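You operate a simulated robot arm through the tools that you are given. There is no shell and no other tool. Be economical: measure what you need, move in short steps, check, and stop when the job is done.

You run a simulated robot arm. Do the job below in one go: nothing can be reset, and whatever is moved stays where it is left.

## Task
Log the core, then the cube, at the grey log box.
Fine: each stands on the blue square, label to the lens, for one press of the yellow button; the first goes back where it stood, the second stays on the square. Set down upright: what you pick out.

It is judged by the outcome, as a careful person would: the job done as asked, and still so three seconds after it is handed in. It fails if anything else is knocked over, pushed out of place, dropped, spilled or broken.

## Robot
A 7-joint arm with a two-finger parallel gripper on a trunk, on a base that drives. Base frame: it is fixed to the floor where the robot stands at the start and does not move with it; the origin is under the middle of the robot, x ahead of it, y to its left, z up; the surface under the hand at the start is at about z = 0.9. Lengths are in m, angles in rad, forces in N, time in s.
With the tool pointing down near the work surface it reaches from about 0.26 to 0.7 m from the robot's upright axis, wherever it stands. Its first joint turns from -2.897 to 2.897 rad. Places, roughly: blue square [0.5, -0.2, 0.9]; log display [0.5, -0.4, 1]; yellow button [0.5, -0.4, 1]. Payload 3.43 kg.
Tool frame: the origin (TCP) lies between the finger pads and is the grasp point; the fingertips stand 0.03 m ahead of it; z points along the fingers, y is the line along which they close. Largest opening 0.094 m; finger width 0.028, thickness 0.01; the body of the gripper, 0.05 by 0.096 m, starts 0.055 m behind the TCP.
Orientation is that of the tool frame in the base frame, as a unit quaternion [w, x, y, z]. With the fingers straight down and closing along the base's y, the tool's x points along the base's -x, its y along +y and its z along -z.

## Interface
- The arm moves only by the tool send_rows. Its argument "deltas" is one flat list of numbers, 7 for each row, row after row: the shift along the base's x, y, z in m, then the turn, a rotation vector about the base's x, y, z in rad, then the gripper command, from -1 (shut) to 1 (fully open), values between in proportion. In form: [dx, dy, dz, wx, wy, wz, grip, dx, dy, dz, wx, wy, wz, grip, ...]. A call has 1 to 12 rows; each row shifts and turns the commanded pose from where the row before left it. A row lasts 0.2 s, in which the tool goes at most 0.05 m and 0.15 rad; a call with a longer step from one row to the next is refused whole, and so is a gripper value outside its range. Where a pose cannot be reached the arm comes as near as it can. A force on the tool above 40 N (or 10 N above the force at the start of the call, whichever is more), or a blocked arm, ends the call early, and 0.2 s more pass. The fingers move at their own pace (about 0.108 m/s each) and stop on an object; they squeeze with about 39 N. The grip force told is the motor's: it shows also when the fingers shut on nothing. Time passes only in rows, and 0.2 s behind the last, so rows that do not move let the fingers close. The reply holds the time, the measured pose of the TCP, the force on the tool along the base axes, the opening and the grip force, in the units named above and with some noise, with the torque about the TCP (base axes, N m) and any sound that the robot's microphone picked up.
- Cameras (640 x 400 px; columns grow to the right, rows downward): "scene" is now at [0.423, -0.212, 1.4427]; the picture's right is [0.00, -0.17, 0.99], its down [-0.76, 0.64, 0.11] and it looks along [-0.65, -0.75, -0.13] (base axes); focal length 214 px, centre (320, 200). "wrist" rides on the gripper at [0.076, 0.014, -0.103] in the tool frame; the picture's right is [-0.18, 0.98, 0.00], its down [-0.75, -0.14, -0.64] and it looks along [-0.63, -0.12, 0.77] (tool axes); focal length 243 px, centre (320, 200). There is no depth. A picture from a camera that has moved, and an enlarged one, comes with that camera's place and axes in the base frame and with its lens.
- snapshot(camera): a new picture of that camera. The clock stands still meanwhile.
- lift_body(by): slides the trunk up (or, below 0, down) by that many m; the arm and the scene camera ride with it, the base frame stays. It gives what a move gives, with no picture.
- steer(legs): drives the robot by 1 to 6 legs, each [ahead, left, turn to the left] in m, m and rad, along the robot's own axes; the way and the turn of a leg run together, so that a leg with both is an arc; at most 1.5 m and 3.142 rad a leg. The arm and the cameras ride along, it lands a little off, and it stops where it bumps. It gives what a move gives.
- pan_tilt(pan, tilt): turns the head with the scene camera to pan (to the left, within 1.396 rad either way) and tilt (down, from -0.506 to 1.204), counted from straight ahead of the robot. It gives what a move gives.
- enlarge(camera, box): a new picture of the part [left, top, right, bottom] of that camera's present view, enlarged. The clock stands still meanwhile.
- sign_off(): hands the job in; it is judged then, once.

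Work in short steps. Places have to be worked out from the pictures, the camera data and where the tool is seen: move nearer, look again, correct. Check each grasp and each placing, and mend what went wrong. You have 120 turns and 98 pictures in all, those below and enlarged ones among them. Open the gripper and draw the arm clear of the work before you hand the job in, unless the task says otherwise; then end with one line.

The tools are called after "Call:" as name(argument=value, ...) on one line, values as JSON. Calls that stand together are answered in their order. send_rows: Moves the arm, as the interface text tells. Its arguments: {"type":"object","properties":{"deltas":{"type":"array","items":{"type":"number"}}},"required":["deltas"]} The other tools are called the same way: lift_body (by) slides the trunk up or down; steer (legs) drives the base; pan_tilt (pan, tilt) turns the head that bears the scene camera; snapshot (camera) takes a picture; enlarge (camera, box) takes an enlarged picture of a part of a camera's view; sign_off () hands the job in.

At the start:

```text
clock: 0.0
ee_pos: [0.3783, -0.1284, 1.3253]
orientation: [0.0, 0.0, 1.0, 0.0]
wrist_force: [0.3, 0.3, -0.1]
wrist_torque: [0.0, -0.01, 0.03]
gripper_width: 0.0937
gripper_force: 0.1
trunk travel left (down, up): [-0.325, 0.265]
robot x, y, heading: [-0.002, -0.0019, -0.0]
head pan, tilt: [-1.4, 0.709]
```

scene: 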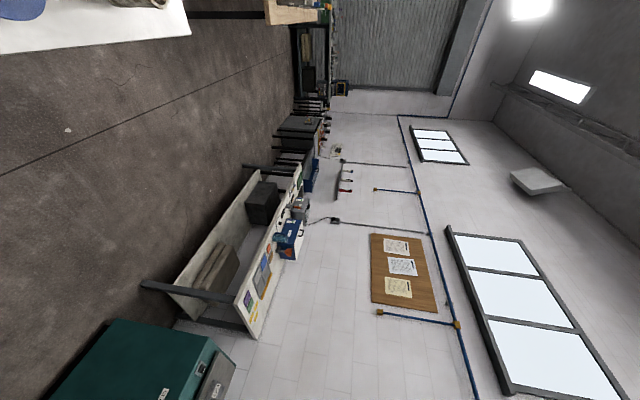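
wrist: 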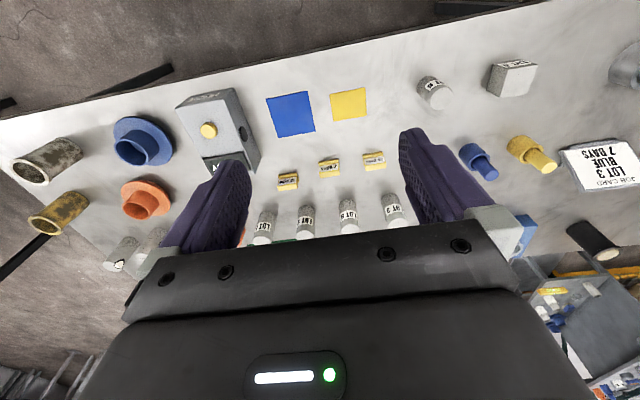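

The scene camera looks away from the bench. I turn the head ahead and down, and enlarge the wrist view to read the labels.

Call:
pan_tilt(pan=0, tilt=0.9)

Call:
enlarge(camera="wrist", box=[240, 60, 440, 260])

Call:
enlarge(camera="wrist", box=[400, 40, 640, 280])

Call:
snapshot(camera="scene")

```text
clock: 1.5
ee_pos: [0.3769, -0.1276, 1.326]
orientation: [0.0, 0.0, 1.0, 0.0]
wrist_force: [-0.1, 0.0, 0.1]
wrist_torque: [-0.02, 0.02, 0.0]
gripper_width: 0.0938
gripper_force: 0.0
trunk travel left (down, up): [-0.325, 0.265]
robot x, y, heading: [-0.003, -0.0008, -0.003]
head pan, tilt: [0.0, 0.901]
```

```text
2.00 times, centred on (340, 160) of wrist
camera zoom: at [0.3023, -0.1138, 1.4279], right [0.18, 0.98, 0.0], down [0.75, -0.14, 0.64], along [0.63, -0.12, -0.77], focal length 485 px, centre (280, 280)
```

zoom: 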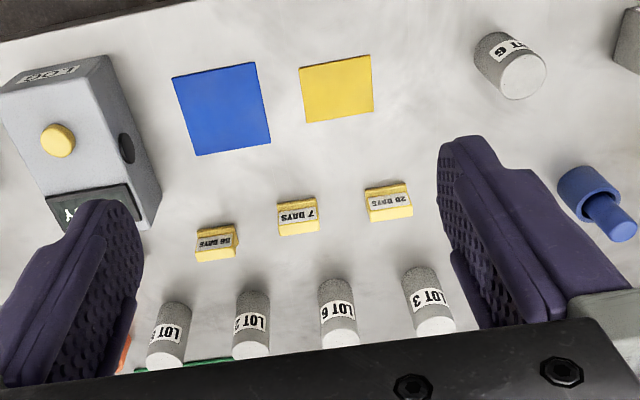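

```text
1.67 times, centred on (520, 160) of wrist
camera zoom: at [0.3023, -0.1138, 1.4279], right [0.18, 0.98, 0.0], down [0.75, -0.14, 0.64], along [0.63, -0.12, -0.77], focal length 404 px, centre (-13, 267)
```

zoom: 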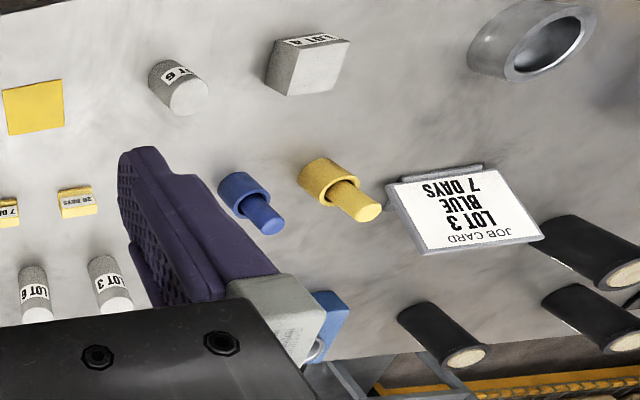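

```text
93 pictures are left
camera scene: at [0.4076, -0.1287, 1.3816], right [0.0, -1.0, 0.0], down [-0.62, 0.0, 0.78], along [-0.78, 0.0, -0.62], focal length 214 px, centre (320, 200)
```

scene: 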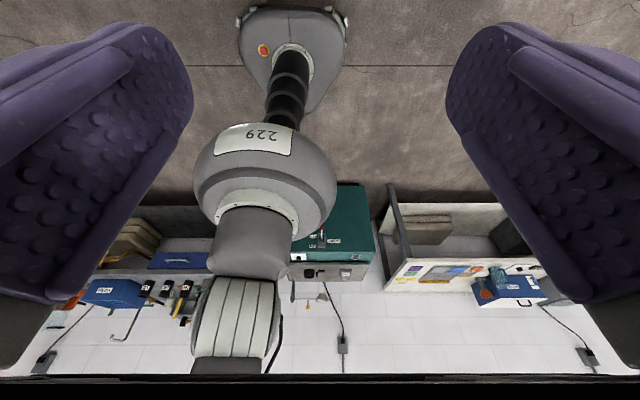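

The head's zero looks straight down, so a tilt slightly below 0 will show the bench. I set that and look.

Call:
pan_tilt(pan=0, tilt=-0.35)

Call:
snapshot(camera="scene")

```text
clock: 3.0
ee_pos: [0.3784, -0.1266, 1.3251]
orientation: [0.0, -0.001, 1.0, 0.0]
wrist_force: [-0.4, 0.4, -0.3]
wrist_torque: [0.01, -0.01, 0.01]
gripper_width: 0.0939
gripper_force: 0.1
trunk travel left (down, up): [-0.325, 0.265]
robot x, y, heading: [-0.0015, -0.003, -0.003]
head pan, tilt: [0.0, -0.351]
```

```text
92 pictures are left
camera scene: at [0.5169, -0.1286, 1.3812], right [0.0, -1.0, 0.0], down [-0.94, 0.0, -0.34], along [0.34, 0.0, -0.94], focal length 214 px, centre (320, 200)
```

scene: 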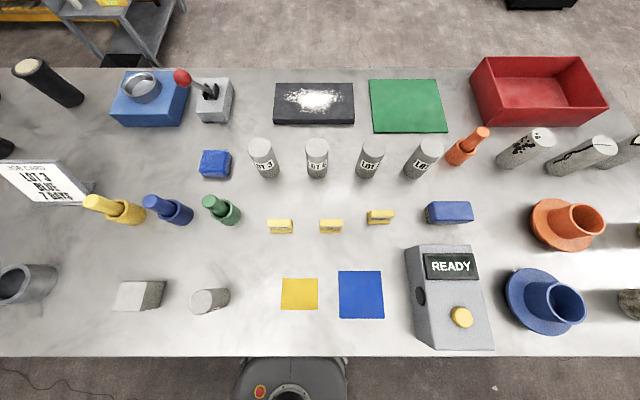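

Now I have a good overview. I read the labels and details by enlarging.

Call:
enlarge(camera="scene", box=[0, 120, 240, 330])

Call:
enlarge(camera="scene", box=[190, 120, 480, 250])

Call:
enlarge(camera="scene", box=[360, 180, 600, 360])

```text
1.90 times, centred on (120, 225) of scene
camera zoom: at [0.5169, -0.1286, 1.3812], right [0.0, -1.0, 0.0], down [-0.94, 0.0, -0.34], along [0.34, 0.0, -0.94], focal length 408 px, centre (701, 152)
```

zoom: 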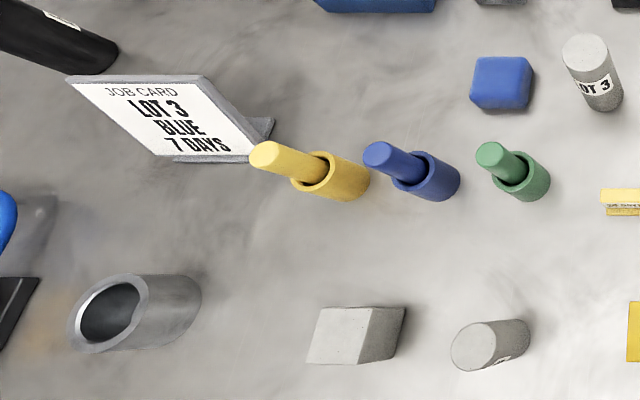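

```text
2.21 times, centred on (335, 185) of scene
camera zoom: at [0.5169, -0.1286, 1.3812], right [0.0, -1.0, 0.0], down [-0.94, 0.0, -0.34], along [0.34, 0.0, -0.94], focal length 473 px, centre (287, 233)
```

zoom: 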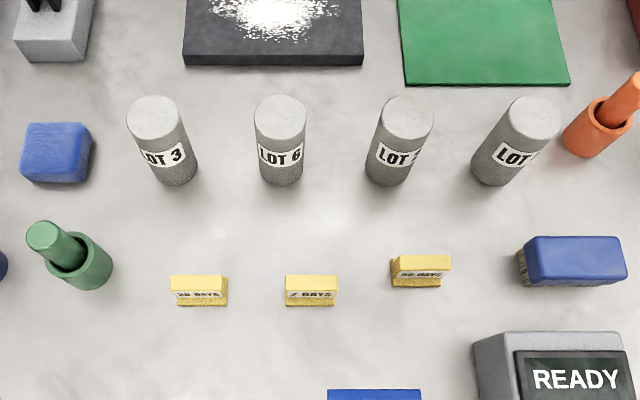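

```text
2.22 times, centred on (480, 270) of scene
camera zoom: at [0.5169, -0.1286, 1.3812], right [0.0, -1.0, 0.0], down [-0.94, 0.0, -0.34], along [0.34, 0.0, -0.94], focal length 477 px, centre (-36, 44)
```

zoom: 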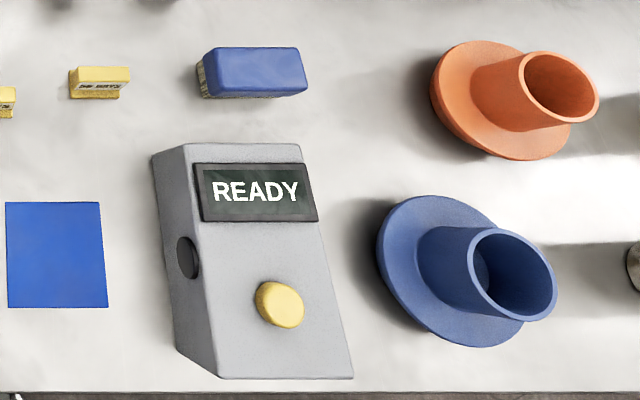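

I need to be sure which object is "the core", so I look closely at the other cylinders.

Call:
enlarge(camera="scene", box=[80, 260, 260, 340])

Call:
enlarge(camera="scene", box=[440, 50, 640, 190])

Call:
enlarge(camera="scene", box=[0, 40, 240, 180])

Call:
enlarge(camera="wrist", box=[400, 40, 560, 140])

```text
3.56 times, centred on (170, 300) of scene
camera zoom: at [0.5169, -0.1286, 1.3812], right [0.0, -1.0, 0.0], down [-0.94, 0.0, -0.34], along [0.34, 0.0, -0.94], focal length 763 px, centre (853, -156)
```

zoom: 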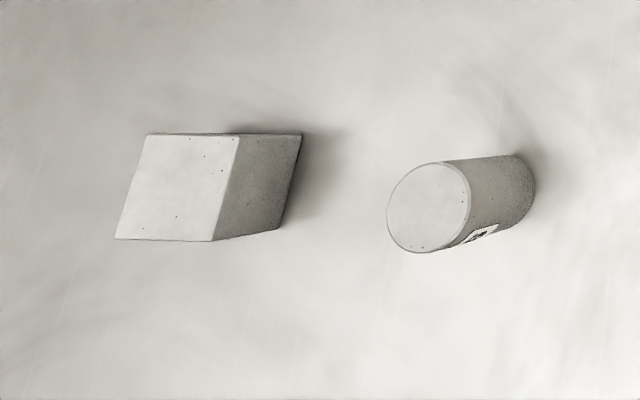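

```text
2.86 times, centred on (540, 120) of scene
camera zoom: at [0.5169, -0.1286, 1.3812], right [0.0, -1.0, 0.0], down [-0.94, 0.0, -0.34], along [0.34, 0.0, -0.94], focal length 613 px, centre (-309, 429)
```

zoom: 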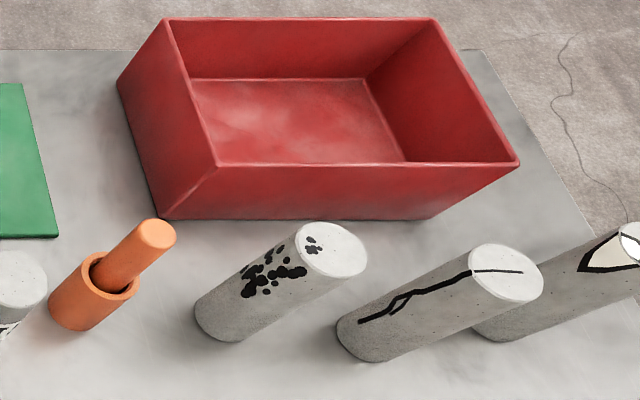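

```text
2.67 times, centred on (120, 110) of scene
camera zoom: at [0.5169, -0.1286, 1.3812], right [0.0, -1.0, 0.0], down [-0.94, 0.0, -0.34], along [0.34, 0.0, -0.94], focal length 572 px, centre (853, 440)
```

zoom: 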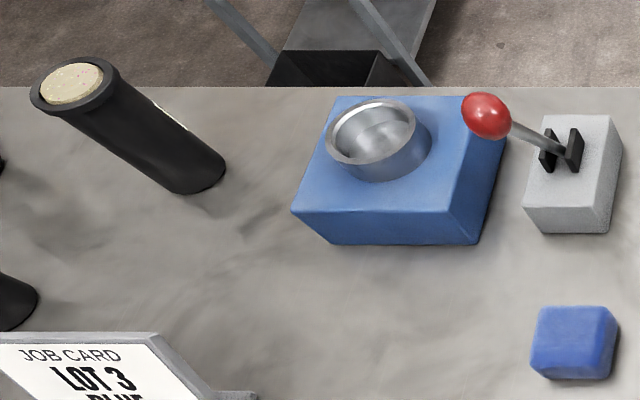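

```text
4.00 times, centred on (480, 90) of wrist
camera zoom: at [0.3023, -0.1138, 1.4279], right [0.18, 0.98, 0.0], down [0.75, -0.14, 0.64], along [0.63, -0.12, -0.77], focal length 970 px, centre (-320, 640)
```

zoom: 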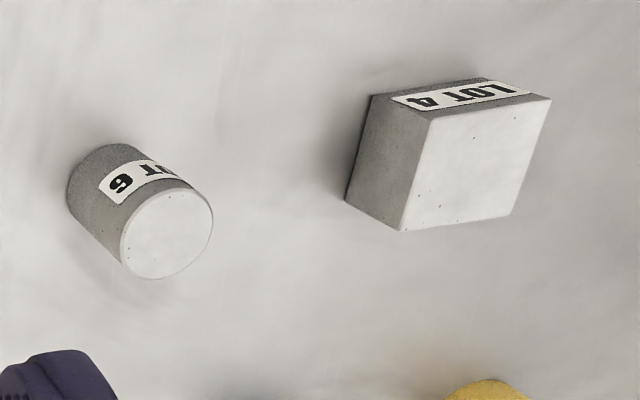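

The short, wide LOT 6 cylinder beside the LOT 4 cube is the core. The thin row and the marked ones are ordinary cylinders. My estimates are:

| Item | Position | Notes |
|---|---|---|
| Core | (0.479, 0.073) | top z≈0.98 |
| Cube | (0.485, 0.220) | edge 0.05 |
| Blue square | (0.485, -0.212) | |
| Lens | y≈-0.315 | faces +y |
| Button | (0.457, -0.36, 0.987) | |

I move above the core.

Call:
send_rows(deltas=[0.0144, 0.0285, -0.0321, 0, 0, 0, 1, 0.0144, 0.0285, -0.0321, 0, 0, 0, 1, 0.0144, 0.0285, -0.0321, 0, 0, 0, 1, 0.0144, 0.0285, -0.0321, 0, 0, 0, 1, 0.0144, 0.0285, -0.0321, 0, 0, 0, 1, 0.0144, 0.0285, -0.0321, 0, 0, 0, 1, 0.0144, 0.0285, -0.0321, 0, 0, 0, 1, 0, 0, 0, 0, 0, 0, 1])

Call:
snapshot(camera="wrist")

Call:
snapshot(camera="scene")

```text
clock: 4.8
ee_pos: [0.4774, 0.071, 1.1022]
orientation: [0.0, 0.0, 1.0, 0.0]
wrist_force: [-0.6, -0.5, 0.0]
wrist_torque: [0.03, -0.03, 0.01]
gripper_width: 0.094
gripper_force: 0.0
trunk travel left (down, up): [-0.325, 0.265]
robot x, y, heading: [0.0, -0.001, 0.001]
head pan, tilt: [0.0, -0.351]
```

```text
84 pictures are left
camera wrist: at [0.4014, 0.0848, 1.2042], right [0.18, 0.98, 0.0], down [0.75, -0.14, 0.64], along [0.63, -0.12, -0.77], focal length 243 px, centre (320, 200)
```

wrist: 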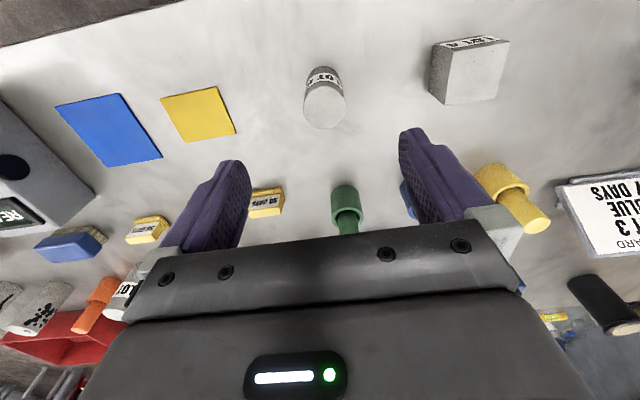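

```text
83 pictures are left
camera scene: at [0.616, 0.0699, 1.1576], right [0.0, -1.0, 0.0], down [-0.94, 0.0, -0.34], along [0.34, 0.0, -0.94], focal length 214 px, centre (320, 200)
```

scene: 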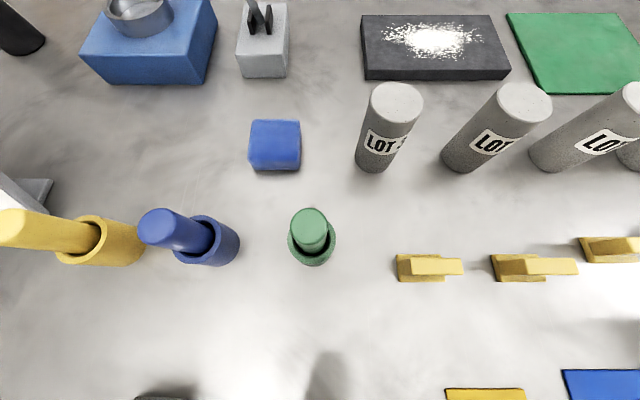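

The scene camera turns out to ride on the hand. I stow it in its high starting pose before going low. From the wrist view the core is at about (0.478, 0.074), label facing -x, and I zoom in to check the label direction.

Call:
pan_tilt(pan=-1.39, tilt=0.709)

Call:
enlarge(camera="wrist", box=[260, 40, 420, 140])

Call:
enlarge(camera="wrist", box=[400, 20, 560, 120])

```text
clock: 6.3
ee_pos: [0.4782, 0.0714, 1.1021]
orientation: [0.001, 0.0, 1.0, 0.0]
wrist_force: [1.2, 0.5, -0.6]
wrist_torque: [-0.05, -0.02, 0.02]
gripper_width: 0.094
gripper_force: 0.0
trunk travel left (down, up): [-0.325, 0.265]
robot x, y, heading: [-0.0004, -0.0002, 0.004]
head pan, tilt: [-1.389, 0.709]
```

```text
4.00 times, centred on (340, 90) of wrist
camera zoom: at [0.4016, 0.0851, 1.2044], right [0.18, 0.98, 0.0], down [0.75, -0.14, 0.64], along [0.63, -0.12, -0.77], focal length 970 px, centre (240, 640)
```

zoom: 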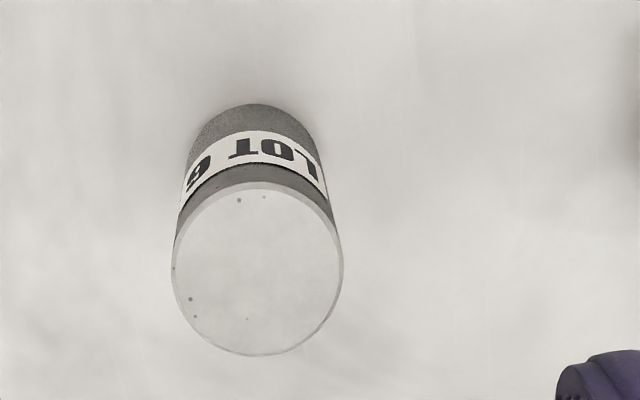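

```text
4.00 times, centred on (480, 70) of wrist
camera zoom: at [0.4016, 0.0851, 1.2044], right [0.18, 0.98, 0.0], down [0.75, -0.14, 0.64], along [0.63, -0.12, -0.77], focal length 970 px, centre (-320, 720)
```

zoom: 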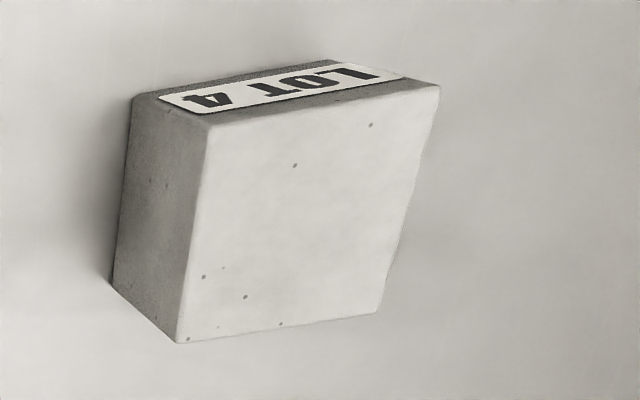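

The core's label faces -x, square to the hand. I descend around it and close.

Call:
send_rows(deltas=[0, 0.0025, -0.032, 0, 0, 0, 1, 0, 0, -0.033, 0, 0, 0, 1, 0, 0, -0.033, 0, 0, 0, 1, 0, 0, -0.033, 0, 0, 0, 1, 0, 0, -0.029, 0, 0, 0, 1, 0, 0, 0, 0, 0, 0, 1])

Call:
snapshot(camera="wrist")

```text
clock: 7.7
ee_pos: [0.4785, 0.0751, 0.9405]
orientation: [-0.001, 0.0, 1.0, 0.0]
wrist_force: [-0.4, -0.3, 0.1]
wrist_torque: [0.0, 0.02, -0.02]
gripper_width: 0.0943
gripper_force: 0.1
trunk travel left (down, up): [-0.325, 0.265]
robot x, y, heading: [-0.003, -0.0016, -0.0]
head pan, tilt: [-1.389, 0.709]
```

```text
80 pictures are left
camera wrist: at [0.4033, 0.0895, 1.0437], right [0.18, 0.98, 0.0], down [0.75, -0.14, 0.64], along [0.63, -0.12, -0.77], focal length 243 px, centre (320, 200)
```

wrist: 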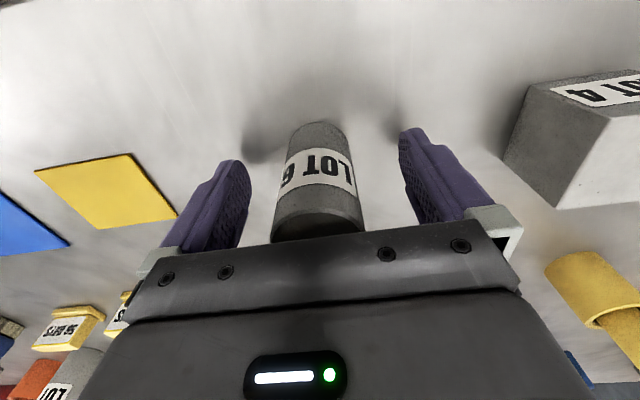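

The core stands centred between the fingers. I close them slowly without moving.

Call:
send_rows(deltas=[0, 0, 0, 0, 0, 0, 0.2, 0, 0, 0, 0, 0, 0, -0.1, 0, 0, 0, 0, 0, 0, -0.4, 0, 0, 0, 0, 0, 0, -1, 0, 0, 0, 0, 0, 0, -1])

```text
clock: 8.9
ee_pos: [0.4782, 0.0764, 0.9403]
orientation: [0.0, -0.001, 1.0, 0.0]
wrist_force: [1.0, -1.2, 0.8]
wrist_torque: [0.01, -0.04, 0.02]
gripper_width: 0.0396
gripper_force: 39.4
trunk travel left (down, up): [-0.325, 0.265]
robot x, y, heading: [0.0007, 0.003, 0.002]
head pan, tilt: [-1.389, 0.709]
```

Grip is firm (0.040 m wide). I lift the core, then carry it to above the square while turning +90° so the label faces the lens (-y).

Call:
send_rows(deltas=[0, 0, 0.03, 0, 0, 0, -1, 0, 0, 0.045, 0, 0, 0, -1, 0, 0, 0.045, 0, 0, 0, -1])

Call:
send_rows(deltas=[0.0006, -0.026, 0, 0, 0, 0.1428, -1, 0.0006, -0.026, 0, 0, 0, 0.1428, -1, 0.0006, -0.026, 0, 0, 0, 0.1428, -1, 0.0006, -0.026, 0, 0, 0, 0.1428, -1, 0.0006, -0.026, 0, 0, 0, 0.1428, -1, 0.0006, -0.026, 0, 0, 0, 0.1428, -1, 0.0006, -0.026, 0, 0, 0, 0.1428, -1, 0.0006, -0.026, 0, 0, 0, 0.1428, -1, 0.0006, -0.026, 0, 0, 0, 0.1428, -1, 0.0006, -0.026, 0, 0, 0, 0.1428, -1, 0.0006, -0.026, 0, 0, 0, 0.1428, -1, 0, 0, 0, 0, 0, 0, -1])

Call:
snapshot(camera="wrist")

```text
clock: 9.7
ee_pos: [0.4751, 0.0726, 1.0633]
orientation: [0.0, 0.0, 1.0, 0.0]
wrist_force: [-0.1, 0.4, -2.8]
wrist_torque: [-0.05, 0.01, -0.01]
gripper_width: 0.0395
gripper_force: 39.1
trunk travel left (down, up): [-0.325, 0.265]
robot x, y, heading: [0.0001, -0.0036, 0.006]
head pan, tilt: [-1.389, 0.709]
```

```text
clock: 12.3
ee_pos: [0.4829, -0.2107, 1.06]
orientation: [0.0, 0.708, -0.706, 0.001]
wrist_force: [0.2, -0.3, -2.5]
wrist_torque: [0.0, 0.0, -0.01]
gripper_width: 0.0396
gripper_force: 38.8
trunk travel left (down, up): [-0.325, 0.265]
robot x, y, heading: [-0.0019, -0.0003, 0.002]
head pan, tilt: [-1.389, 0.709]
```

```text
79 pictures are left
camera wrist: at [0.4693, -0.2882, 1.1623], right [-0.98, 0.18, 0.0], down [0.14, 0.75, 0.64], along [0.12, 0.63, -0.77], focal length 243 px, centre (320, 200)
```

wrist: 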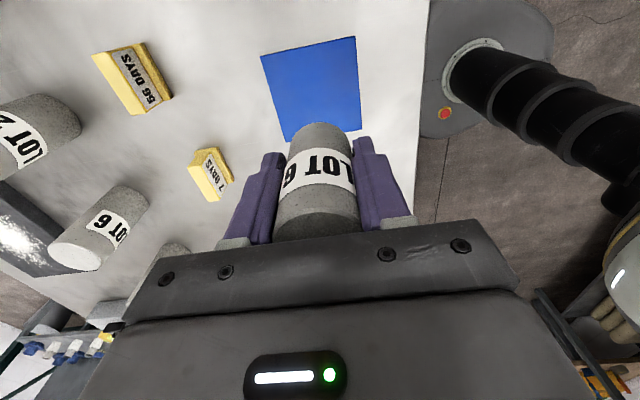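

The label faces -y and the square's centre works out at about (0.486, -0.211). I shift 3 mm in x and lower until contact.

Call:
send_rows(deltas=[0.003, 0, -0.04, 0, 0, 0, -1, 0, 0, -0.04, 0, 0, 0, -1, 0, 0, -0.028, 0, 0, 0, -1, 0, 0, -0.008, 0, 0, 0, -1, 0, 0, -0.002, 0, 0, 0, -1, 0, 0, 0, 0, 0, 0, -1])

Call:
snapshot(camera="wrist")

```text
clock: 13.7
ee_pos: [0.4898, -0.2111, 0.9447]
orientation: [-0.001, 0.708, -0.707, 0.002]
wrist_force: [1.3, 1.5, 31.8]
wrist_torque: [0.35, 0.44, 0.05]
gripper_width: 0.0394
gripper_force: 39.0
trunk travel left (down, up): [-0.325, 0.265]
robot x, y, heading: [0.0014, -0.0036, 0.0]
head pan, tilt: [-1.389, 0.709]
```

```text
78 pictures are left
camera wrist: at [0.475, -0.2876, 1.0469], right [-0.98, 0.18, 0.0], down [0.14, 0.75, 0.64], along [0.12, 0.63, -0.77], focal length 243 px, centre (320, 200)
```

wrist: 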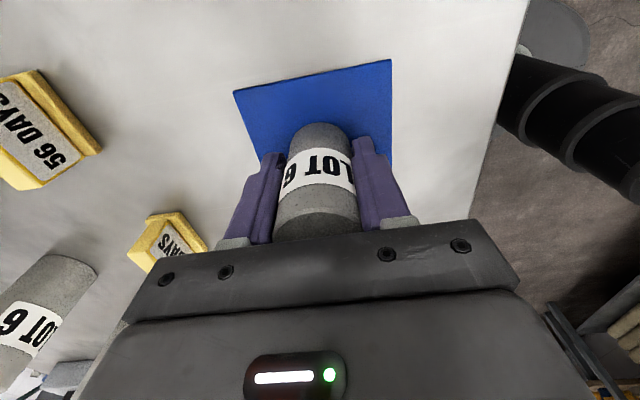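

Contact: about 32 N, and the square has a little thickness. I ease off 3 mm, open the fingers, and back straight up.

Call:
send_rows(deltas=[0, 0, 0.003, 0, 0, 0, -1, 0, 0, 0, 0, 0, 0, -0.1, 0, 0, 0, 0, 0, 0, 0.3, 0, 0, 0, 0, 0, 0, 0.6, 0, 0, 0, 0, 0, 0, 0.6])

Call:
send_rows(deltas=[0, 0, 0.03, 0, 0, 0, 0.6, 0, 0, 0.045, 0, 0, 0, 0.6, 0, 0, 0.045, 0, 0, 0, 0.6, 0, 0, 0.045, 0, 0, 0, 0.6, 0, 0, 0, 0, 0, 0, 0.6])

Call:
snapshot(camera="wrist")

```text
clock: 14.9
ee_pos: [0.4893, -0.2099, 0.946]
orientation: [0.0, 0.707, -0.707, 0.0]
wrist_force: [-0.4, 0.2, 0.6]
wrist_torque: [-0.02, 0.01, 0.0]
gripper_width: 0.0751
gripper_force: 0.1
trunk travel left (down, up): [-0.325, 0.265]
robot x, y, heading: [0.0009, -0.0, -0.001]
head pan, tilt: [-1.389, 0.709]
```

```text
clock: 16.1
ee_pos: [0.4887, -0.2127, 1.1081]
orientation: [0.0, 0.707, -0.707, -0.001]
wrist_force: [0.4, 0.5, -0.1]
wrist_torque: [0.02, -0.02, -0.02]
gripper_width: 0.0751
gripper_force: 0.2
trunk travel left (down, up): [-0.325, 0.265]
robot x, y, heading: [-0.0016, 0.0017, 0.002]
head pan, tilt: [-1.389, 0.709]
```

```text
77 pictures are left
camera wrist: at [0.4755, -0.2889, 1.2103], right [-0.98, 0.18, 0.0], down [0.14, 0.75, 0.64], along [0.12, 0.63, -0.77], focal length 243 px, centre (320, 200)
```

wrist: 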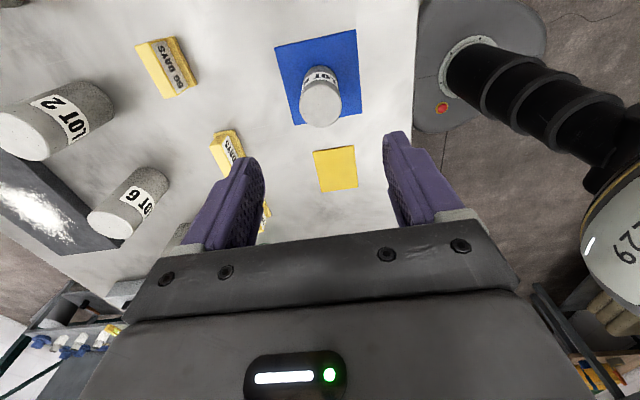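

The core stands upright on the square with its label towards the box. I go above the button, turning the hand back and closing the fingers, then look with the scene camera.

Call:
send_rows(deltas=[-0.0029, -0.0133, 0, 0, 0, -0.1428, 0, -0.0029, -0.0133, 0, 0, 0, -0.1428, -1, -0.0029, -0.0133, 0, 0, 0, -0.1428, -1, -0.0029, -0.0133, 0, 0, 0, -0.1428, -1, -0.0029, -0.0133, 0, 0, 0, -0.1428, -1, -0.0029, -0.0133, 0, 0, 0, -0.1428, -1, -0.0029, -0.0133, 0, 0, 0, -0.1428, -1, -0.0029, -0.0133, 0, 0, 0, -0.1428, -1, -0.0029, -0.0133, 0, 0, 0, -0.1428, -1, -0.0029, -0.0133, 0, 0, 0, -0.1428, -1, -0.0029, -0.0133, 0, 0, 0, -0.1428, -1, 0, 0, 0, 0, 0, 0, -1])

Call:
pan_tilt(pan=0, tilt=0.2)

Call:
snapshot(camera="scene")

Call:
snapshot(camera="wrist")

```text
clock: 18.7
ee_pos: [0.4567, -0.3584, 1.111]
orientation: [0.001, 0.001, 1.0, -0.001]
wrist_force: [0.0, -1.0, 0.2]
wrist_torque: [-0.02, 0.03, 0.03]
gripper_width: 0.0001
gripper_force: 32.8
trunk travel left (down, up): [-0.325, 0.265]
robot x, y, heading: [-0.0053, -0.0028, -0.002]
head pan, tilt: [-1.389, 0.709]
```

```text
clock: 20.2
ee_pos: [0.4578, -0.3584, 1.112]
orientation: [0.0, 0.0, 1.0, 0.001]
wrist_force: [0.5, -0.1, -0.4]
wrist_torque: [-0.05, 0.01, 0.0]
gripper_width: 0.0
gripper_force: 32.9
trunk travel left (down, up): [-0.325, 0.265]
robot x, y, heading: [0.0022, 0.0026, -0.002]
head pan, tilt: [0.0, 0.201]
```

```text
76 pictures are left
camera scene: at [0.5488, -0.3593, 1.1488], right [0.0, -1.0, 0.0], down [-0.98, 0.0, 0.2], along [-0.2, 0.0, -0.98], focal length 214 px, centre (320, 200)
```

scene: 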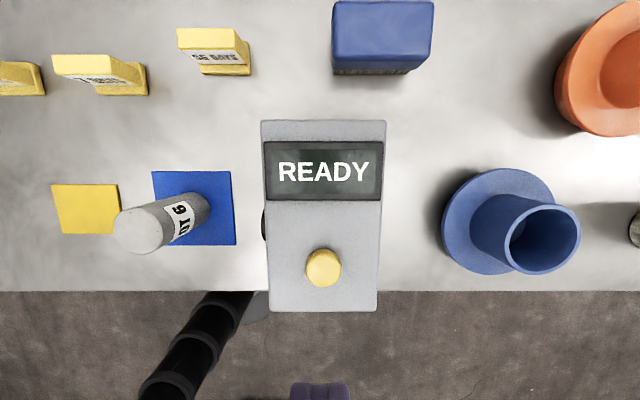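

```text
75 pictures are left
camera wrist: at [0.382, -0.3444, 1.2128], right [0.18, 0.98, 0.0], down [0.75, -0.14, 0.64], along [0.63, -0.12, -0.77], focal length 243 px, centre (320, 200)
```

wrist: 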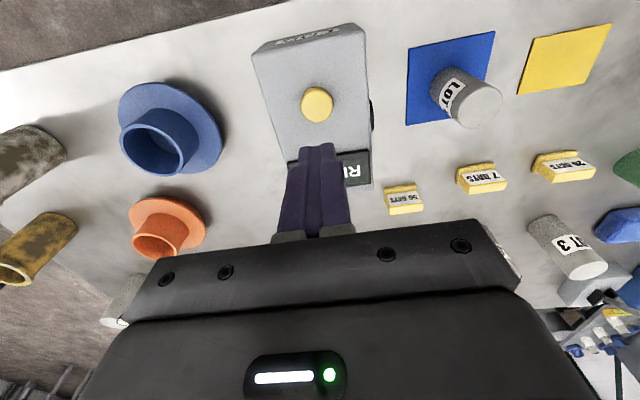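

READY shows. The button top triangulates to (0.456, -0.362, 0.983), so I shift 3 mm in y, stow the head, and come down to just above it.

Call:
pan_tilt(pan=-1.39, tilt=0.709)

Call:
send_rows(deltas=[-0.0005, -0.0033, -0.03, 0, 0, 0, -1, 0, 0, -0.03, 0, 0, 0, -1, 0, 0, -0.026, 0, 0, 0, -1, 0, 0, 0, 0, 0, 0, -1])

Call:
snapshot(camera="wrist")

```text
clock: 21.8
ee_pos: [0.4574, -0.3582, 1.1105]
orientation: [0.0, -0.001, 1.0, 0.0]
wrist_force: [0.1, -0.1, 0.1]
wrist_torque: [-0.02, -0.01, -0.01]
gripper_width: 0.0
gripper_force: 32.9
trunk travel left (down, up): [-0.325, 0.265]
robot x, y, heading: [-0.0004, -0.0004, 0.004]
head pan, tilt: [-1.389, 0.709]
```

```text
clock: 22.8
ee_pos: [0.4536, -0.3598, 1.0224]
orientation: [0.0, 0.0, 1.0, 0.0]
wrist_force: [0.0, -0.5, -0.2]
wrist_torque: [0.01, -0.02, 0.0]
gripper_width: 0.0001
gripper_force: 32.9
trunk travel left (down, up): [-0.325, 0.265]
robot x, y, heading: [-0.0002, 0.0, -0.001]
head pan, tilt: [-1.389, 0.709]
```

```text
74 pictures are left
camera wrist: at [0.379, -0.3477, 1.1246], right [0.18, 0.98, 0.0], down [0.75, -0.14, 0.64], along [0.63, -0.12, -0.77], focal length 243 px, centre (320, 200)
```

wrist: 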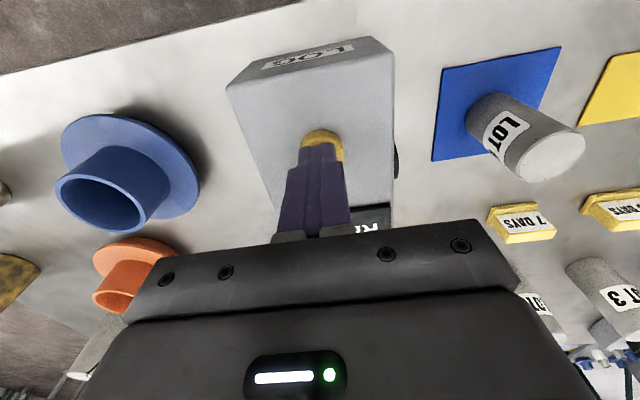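

The fingertips are over the button, about 9 mm above it. I press gently downward in one go.

Call:
send_rows(deltas=[0, 0, -0.005, 0, 0, 0, -1, 0, 0, -0.004, 0, 0, 0, -1, 0, 0, -0.003, 0, 0, 0, -1, 0, 0, -0.003, 0, 0, 0, -1])

```text
clock: 23.8
ee_pos: [0.4546, -0.3621, 1.0108]
orientation: [0.001, 0.0, 1.0, -0.001]
wrist_force: [-3.6, -2.3, 17.5]
wrist_torque: [-0.06, 0.09, 0.05]
gripper_width: 0.0
gripper_force: 33.0
trunk travel left (down, up): [-0.325, 0.265]
robot x, y, heading: [-0.0021, -0.0009, 0.001]
head pan, tilt: [-1.389, 0.709]
heard: click
```

A click was heard: the button is pressed. I rise straight up and check the display.

Call:
send_rows(deltas=[0, 0, 0.03, 0, 0, 0, -1, 0, 0, 0.045, 0, 0, 0, -1, 0, 0, 0.03, 0, 0, 0, -1, 0, 0, 0, 0, 0, 0, -1])

Call:
pan_tilt(pan=0, tilt=0.2)

Call:
snapshot(camera="scene")

```text
clock: 24.8
ee_pos: [0.4567, -0.3572, 1.1144]
orientation: [0.001, 0.0, 1.0, -0.001]
wrist_force: [0.5, 0.1, 0.8]
wrist_torque: [-0.02, 0.02, -0.01]
gripper_width: 0.0001
gripper_force: 32.9
trunk travel left (down, up): [-0.325, 0.265]
robot x, y, heading: [-0.0024, 0.0001, 0.001]
head pan, tilt: [-1.389, 0.709]
```

```text
clock: 26.3
ee_pos: [0.4555, -0.3573, 1.1157]
orientation: [0.0, -0.001, 1.0, 0.0]
wrist_force: [-0.7, 0.2, 0.3]
wrist_torque: [0.0, 0.02, -0.02]
gripper_width: 0.0
gripper_force: 33.5
trunk travel left (down, up): [-0.325, 0.265]
robot x, y, heading: [-0.0042, -0.0023, -0.005]
head pan, tilt: [0.0, 0.201]
```

```text
73 pictures are left
camera scene: at [0.5463, -0.3589, 1.1535], right [0.0, -1.0, 0.0], down [-0.98, 0.0, 0.2], along [-0.2, 0.0, -0.98], focal length 214 px, centre (320, 200)
```

scene: 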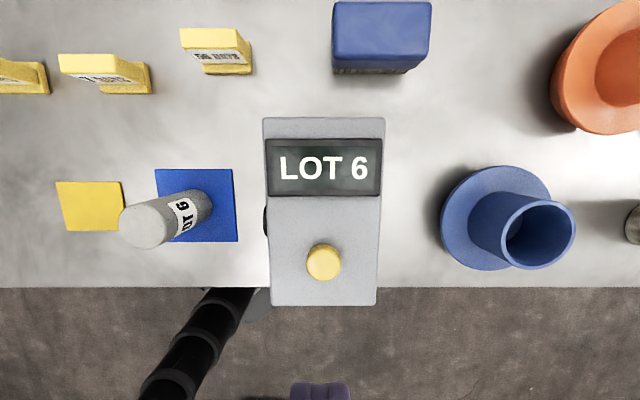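

The display reads LOT 6, so the core is logged. I go back over the core with the hand turned +90° and opened, to fetch it.

Call:
pan_tilt(pan=-1.39, tilt=0.709)

Call:
send_rows(deltas=[0.0029, 0.0136, 0, 0, 0, 0.1428, -1, 0.0029, 0.0136, 0, 0, 0, 0.1428, -1, 0.0029, 0.0136, 0, 0, 0, 0.1428, -1, 0.0029, 0.0136, 0, 0, 0, 0.1428, -1, 0.0029, 0.0136, 0, 0, 0, 0.1428, -1, 0.0029, 0.0136, 0, 0, 0, 0.1428, 0, 0.003, 0.0136, 0, 0, 0, 0.1428, 1, 0.003, 0.0136, 0, 0, 0, 0.1428, 1, 0.003, 0.0136, 0, 0, 0, 0.1428, 1, 0.003, 0.0136, 0, 0, 0, 0.1428, 1, 0.003, 0.0136, 0, 0, 0, 0.1428, 1, 0, 0, 0, 0, 0, 0, 1])

Call:
snapshot(camera="wrist")

```text
clock: 27.8
ee_pos: [0.4555, -0.3568, 1.1154]
orientation: [0.0, 0.0, 1.0, 0.0]
wrist_force: [0.1, 0.4, -0.9]
wrist_torque: [-0.03, -0.02, 0.01]
gripper_width: 0.0
gripper_force: 33.4
trunk travel left (down, up): [-0.325, 0.265]
robot x, y, heading: [-0.0017, -0.0023, 0.002]
head pan, tilt: [-1.389, 0.709]
```

```text
clock: 30.4
ee_pos: [0.488, -0.2101, 1.1142]
orientation: [-0.001, 0.708, -0.706, 0.0]
wrist_force: [0.8, 0.0, 0.0]
wrist_torque: [-0.01, 0.0, -0.04]
gripper_width: 0.0941
gripper_force: 0.0
trunk travel left (down, up): [-0.325, 0.265]
robot x, y, heading: [-0.0012, -0.0019, 0.004]
head pan, tilt: [-1.389, 0.709]
```

```text
72 pictures are left
camera wrist: at [0.4739, -0.2875, 1.2173], right [-0.98, 0.18, 0.0], down [0.14, 0.75, 0.64], along [0.12, 0.63, -0.77], focal length 243 px, centre (320, 200)
```

wrist: 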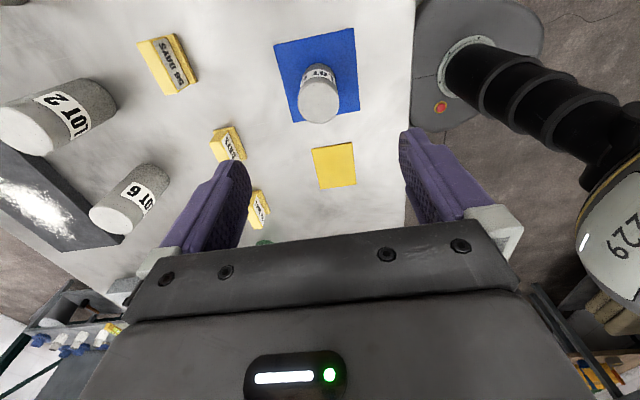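

Aligned as before. I descend and grasp the core.

Call:
send_rows(deltas=[0, 0, -0.035, 0, 0, 0, 1, 0, 0, -0.035, 0, 0, 0, 1, 0, 0, -0.035, 0, 0, 0, 1, 0, 0, -0.035, 0, 0, 0, 1, 0, 0, -0.029, 0, 0, 0, 1, 0, 0, 0, 0, 0, 0, 1, 0, 0, 0, 0, 0, 0, 0.2, 0, 0, 0, 0, 0, 0, -0.1, 0, 0, 0, 0, 0, 0, -0.4, 0, 0, 0, 0, 0, 0, -1, 0, 0, 0, 0, 0, 0, -1])

Call:
snapshot(camera="wrist")

```text
clock: 32.8
ee_pos: [0.4886, -0.2096, 0.9444]
orientation: [0.0, -0.707, 0.708, 0.0]
wrist_force: [3.6, -0.8, 1.2]
wrist_torque: [0.04, -0.13, -0.07]
gripper_width: 0.0396
gripper_force: 38.7
trunk travel left (down, up): [-0.325, 0.265]
robot x, y, heading: [-0.0011, -0.001, -0.0]
head pan, tilt: [-1.389, 0.709]
```

```text
71 pictures are left
camera wrist: at [0.4739, -0.2859, 1.0471], right [-0.98, 0.18, 0.0], down [0.14, 0.75, 0.64], along [0.12, 0.63, -0.77], focal length 243 px, centre (320, 200)
```

wrist: 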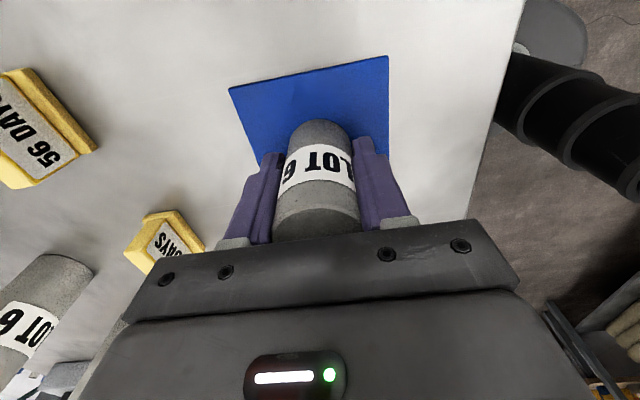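

Grasped (0.0396 m). I lift and carry it back to where it stood, turning -90°.

Call:
send_rows(deltas=[0, 0, 0.03, 0, 0, 0, -1, 0, 0, 0.045, 0, 0, 0, -1, 0, 0, 0.045, 0, 0, 0, -1])

Call:
send_rows(deltas=[-0.0008, 0.026, 0, 0, 0, -0.1428, -1, -0.0008, 0.026, 0, 0, 0, -0.1428, -1, -0.0008, 0.026, 0, 0, 0, -0.1428, -1, -0.0008, 0.026, 0, 0, 0, -0.1428, -1, -0.0008, 0.026, 0, 0, 0, -0.1428, -1, -0.0008, 0.026, 0, 0, 0, -0.1428, -1, -0.0008, 0.026, 0, 0, 0, -0.1428, -1, -0.0008, 0.026, 0, 0, 0, -0.1428, -1, -0.0007, 0.026, 0, 0, 0, -0.1428, -1, -0.0007, 0.026, 0, 0, 0, -0.1428, -1, -0.0007, 0.026, 0, 0, 0, -0.1428, -1, 0, 0, 0, 0, 0, 0, -1])

Call:
send_rows(deltas=[0, 0, -0.04, 0, 0, 0, -1, 0, 0, -0.04, 0, 0, 0, -1, 0, 0, -0.03, 0, 0, 0, -1, 0, 0, 0, 0, 0, 0, -1])

Call:
snapshot(camera="wrist")

```text
clock: 33.6
ee_pos: [0.4893, -0.2107, 1.0664]
orientation: [-0.001, 0.707, -0.707, 0.0]
wrist_force: [0.2, -0.3, -2.8]
wrist_torque: [0.02, -0.01, -0.01]
gripper_width: 0.0396
gripper_force: 39.1
trunk travel left (down, up): [-0.325, 0.265]
robot x, y, heading: [0.0022, -0.0017, 0.002]
head pan, tilt: [-1.389, 0.709]
```

```text
clock: 36.2
ee_pos: [0.4787, 0.0758, 1.066]
orientation: [0.0, 0.001, 1.0, 0.0]
wrist_force: [-0.2, 0.4, -2.2]
wrist_torque: [0.01, -0.03, 0.03]
gripper_width: 0.0394
gripper_force: 39.8
trunk travel left (down, up): [-0.325, 0.265]
robot x, y, heading: [0.0002, -0.0004, 0.003]
head pan, tilt: [-1.389, 0.709]
```

```text
clock: 37.2
ee_pos: [0.4811, 0.0734, 0.9531]
orientation: [0.001, 0.0, 1.0, 0.0]
wrist_force: [-0.2, -0.6, -2.2]
wrist_torque: [-0.01, 0.02, -0.03]
gripper_width: 0.0394
gripper_force: 38.9
trunk travel left (down, up): [-0.325, 0.265]
robot x, y, heading: [0.0016, 0.0029, 0.0]
head pan, tilt: [-1.389, 0.709]
```

```text
70 pictures are left
camera wrist: at [0.4057, 0.0867, 1.0564], right [0.18, 0.98, 0.0], down [0.75, -0.14, 0.64], along [0.63, -0.12, -0.77], focal length 243 px, centre (320, 200)
```

wrist: 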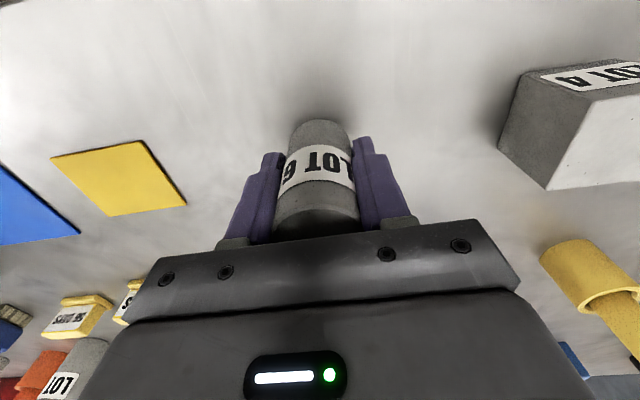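

Over the original spot. I lower the last centimetre to contact.

Call:
send_rows(deltas=[0, 0, -0.008, 0, 0, 0, -1, 0, 0, -0.004, 0, 0, 0, -1, 0, 0, -0.002, 0, 0, 0, -1, 0, 0, 0, 0, 0, 0, -1])

```text
clock: 38.2
ee_pos: [0.4805, 0.0741, 0.9413]
orientation: [0.0, 0.0, 1.0, 0.0]
wrist_force: [0.9, 0.2, 3.5]
wrist_torque: [-0.03, -0.12, 0.02]
gripper_width: 0.0398
gripper_force: 38.9
trunk travel left (down, up): [-0.325, 0.265]
robot x, y, heading: [-0.0035, 0.0008, 0.0]
head pan, tilt: [-1.389, 0.709]
```

Just touching (3.5 N upward after -2.2 N). I open, rise, and check the stand and position.

Call:
send_rows(deltas=[0, 0, 0, 0, 0, 0, -0.1, 0, 0, 0, 0, 0, 0, 0.3, 0, 0, 0, 0, 0, 0, 0.7, 0, 0, 0, 0, 0, 0, 1, 0, 0, 0.03, 0, 0, 0, 1, 0, 0, 0.045, 0, 0, 0, 1, 0, 0, 0.045, 0, 0, 0, 1, 0, 0, 0.04, 0, 0, 0, 1, 0, 0, 0, 0, 0, 0, 1])

Call:
enlarge(camera="wrist", box=[260, 40, 420, 140])

Call:
snapshot(camera="wrist")

```text
clock: 40.2
ee_pos: [0.4786, 0.0741, 1.1051]
orientation: [-0.001, 0.0, 1.0, 0.001]
wrist_force: [-0.3, -1.0, -1.0]
wrist_torque: [-0.01, 0.01, -0.05]
gripper_width: 0.0941
gripper_force: 0.0
trunk travel left (down, up): [-0.325, 0.265]
robot x, y, heading: [0.0013, 0.0038, 0.001]
head pan, tilt: [-1.389, 0.709]
```

```text
4.00 times, centred on (340, 90) of wrist
camera zoom: at [0.4033, 0.0874, 1.2075], right [0.18, 0.98, 0.0], down [0.75, -0.14, 0.64], along [0.63, -0.12, -0.77], focal length 970 px, centre (240, 640)
```

zoom: 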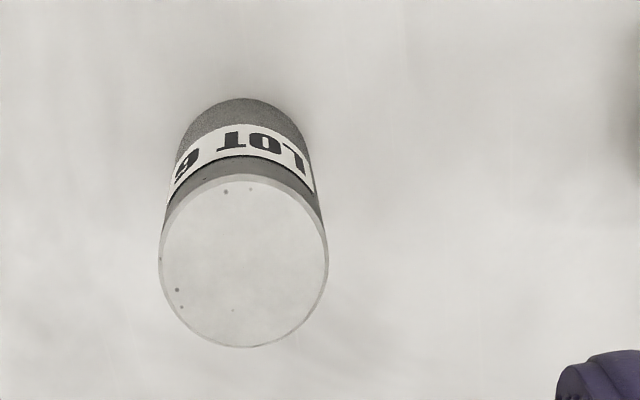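

```text
68 pictures are left
camera wrist: at [0.4033, 0.0874, 1.2075], right [0.18, 0.98, 0.0], down [0.75, -0.14, 0.64], along [0.63, -0.12, -0.77], focal length 243 px, centre (320, 200)
```

wrist: 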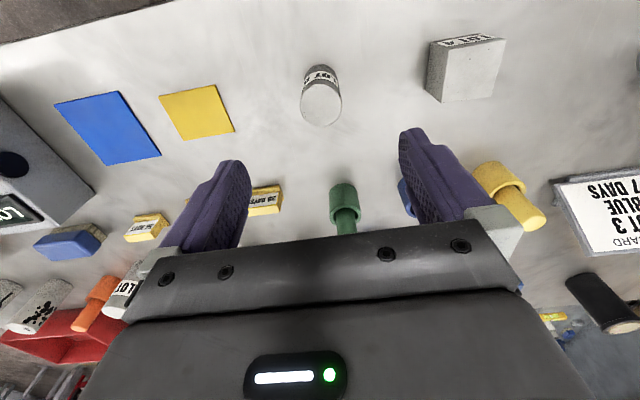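

The core is back within about 1 mm of its place. The cube's centre is about (0.485, 0.219) with its label at -x. I move over it and look.

Call:
send_rows(deltas=[0.0012, 0.0363, 0, 0, 0, 0, 1, 0.0012, 0.0363, 0, 0, 0, 0, 1, 0.0012, 0.0363, 0, 0, 0, 0, 1, 0.0012, 0.0363, 0, 0, 0, 0, 1, 0, 0, 0, 0, 0, 0, 1])

Call:
snapshot(camera="wrist")

```text
clock: 41.4
ee_pos: [0.4866, 0.2196, 1.1018]
orientation: [0.001, -0.001, 1.0, 0.0]
wrist_force: [1.3, -0.4, 0.8]
wrist_torque: [0.0, 0.01, -0.02]
gripper_width: 0.0941
gripper_force: 0.0
trunk travel left (down, up): [-0.325, 0.265]
robot x, y, heading: [0.0039, 0.0016, 0.001]
head pan, tilt: [-1.389, 0.709]
```

```text
67 pictures are left
camera wrist: at [0.4101, 0.2338, 1.2041], right [0.18, 0.98, 0.0], down [0.75, -0.14, 0.64], along [0.63, -0.12, -0.77], focal length 243 px, centre (320, 200)
```

wrist: 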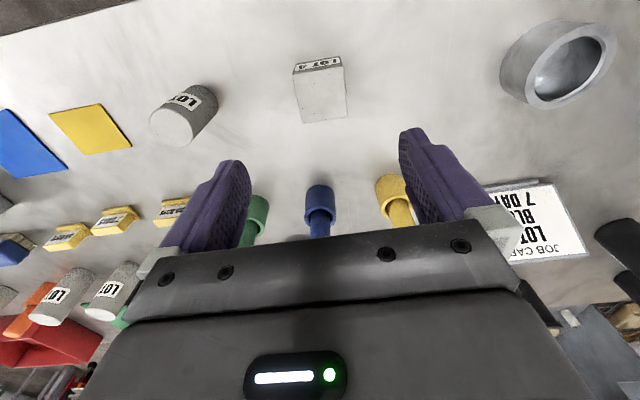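

The cube is centred under the hand at (0.485, 0.220). I descend around it.

Call:
send_rows(deltas=[-0.001, 0.0005, -0.035, 0, 0, 0, 1, 0, 0, -0.035, 0, 0, 0, 1, 0, 0, -0.035, 0, 0, 0, 1, 0, 0, -0.033, 0, 0, 0, 1, 0, 0, -0.025, 0, 0, 0, 1, 0, 0, 0, 0, 0, 0, 1])

Call:
snapshot(camera="wrist")

```text
clock: 42.8
ee_pos: [0.483, 0.2228, 0.9397]
orientation: [0.0, 0.0, 1.0, 0.0]
wrist_force: [1.1, 0.4, 1.4]
wrist_torque: [0.0, 0.0, -0.02]
gripper_width: 0.094
gripper_force: 0.0
trunk travel left (down, up): [-0.325, 0.265]
robot x, y, heading: [0.0009, 0.0, -0.004]
head pan, tilt: [-1.389, 0.709]
```

```text
66 pictures are left
camera wrist: at [0.4074, 0.2361, 1.0419], right [0.18, 0.98, 0.0], down [0.75, -0.14, 0.64], along [0.63, -0.12, -0.77], focal length 243 px, centre (320, 200)
```

wrist: 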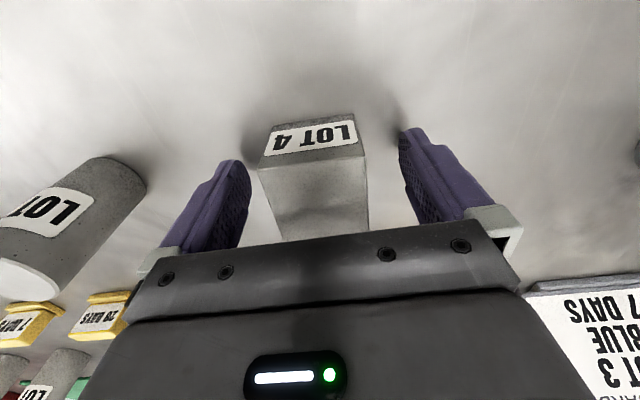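

The cube sits about 2 mm to the -y side. I correct that and close.

Call:
send_rows(deltas=[0, -0.002, 0, 0, 0, 0, 1, 0, 0, 0, 0, 0, 0, 0.3, 0, 0, 0, 0, 0, 0, 0.1, 0, 0, 0, 0, 0, 0, -0.2, 0, 0, 0, 0, 0, 0, -1, 0, 0, 0, 0, 0, 0, -1])

Call:
send_rows(deltas=[0, 0, 0.03, 0, 0, 0, -1, 0, 0, 0.045, 0, 0, 0, -1, 0, 0, 0.045, 0, 0, 0, -1, 0, 0, 0.02, 0, 0, 0, -1, 0, 0, 0, 0, 0, 0, -1])

Call:
snapshot(camera="wrist")

```text
clock: 44.2
ee_pos: [0.4826, 0.2208, 0.938]
orientation: [0.0, 0.0, 1.0, 0.0]
wrist_force: [0.5, 2.3, -0.5]
wrist_torque: [0.1, -0.03, -0.01]
gripper_width: 0.0543
gripper_force: 38.6
trunk travel left (down, up): [-0.325, 0.265]
robot x, y, heading: [0.0039, -0.0015, 0.005]
head pan, tilt: [-1.389, 0.709]
```

```text
clock: 45.4
ee_pos: [0.4834, 0.2159, 1.0816]
orientation: [0.0, 0.0, 1.0, 0.0]
wrist_force: [0.6, 0.3, -2.8]
wrist_torque: [0.0, 0.0, 0.0]
gripper_width: 0.0542
gripper_force: 39.3
trunk travel left (down, up): [-0.325, 0.265]
robot x, y, heading: [-0.0016, -0.0019, 0.003]
head pan, tilt: [-1.389, 0.709]
```

```text
65 pictures are left
camera wrist: at [0.4077, 0.2301, 1.1824], right [0.18, 0.98, 0.0], down [0.75, -0.14, 0.64], along [0.63, -0.12, -0.77], focal length 243 px, centre (320, 200)
```

wrist: 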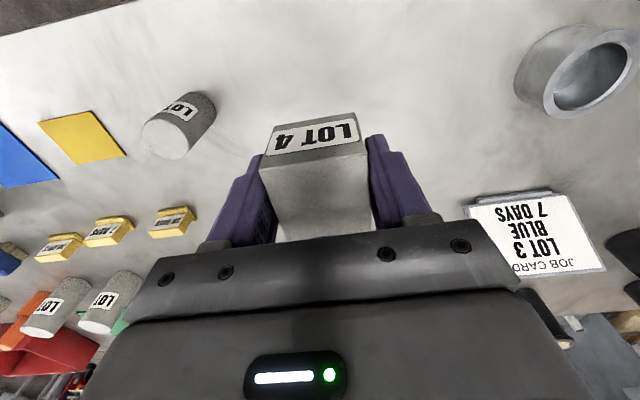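

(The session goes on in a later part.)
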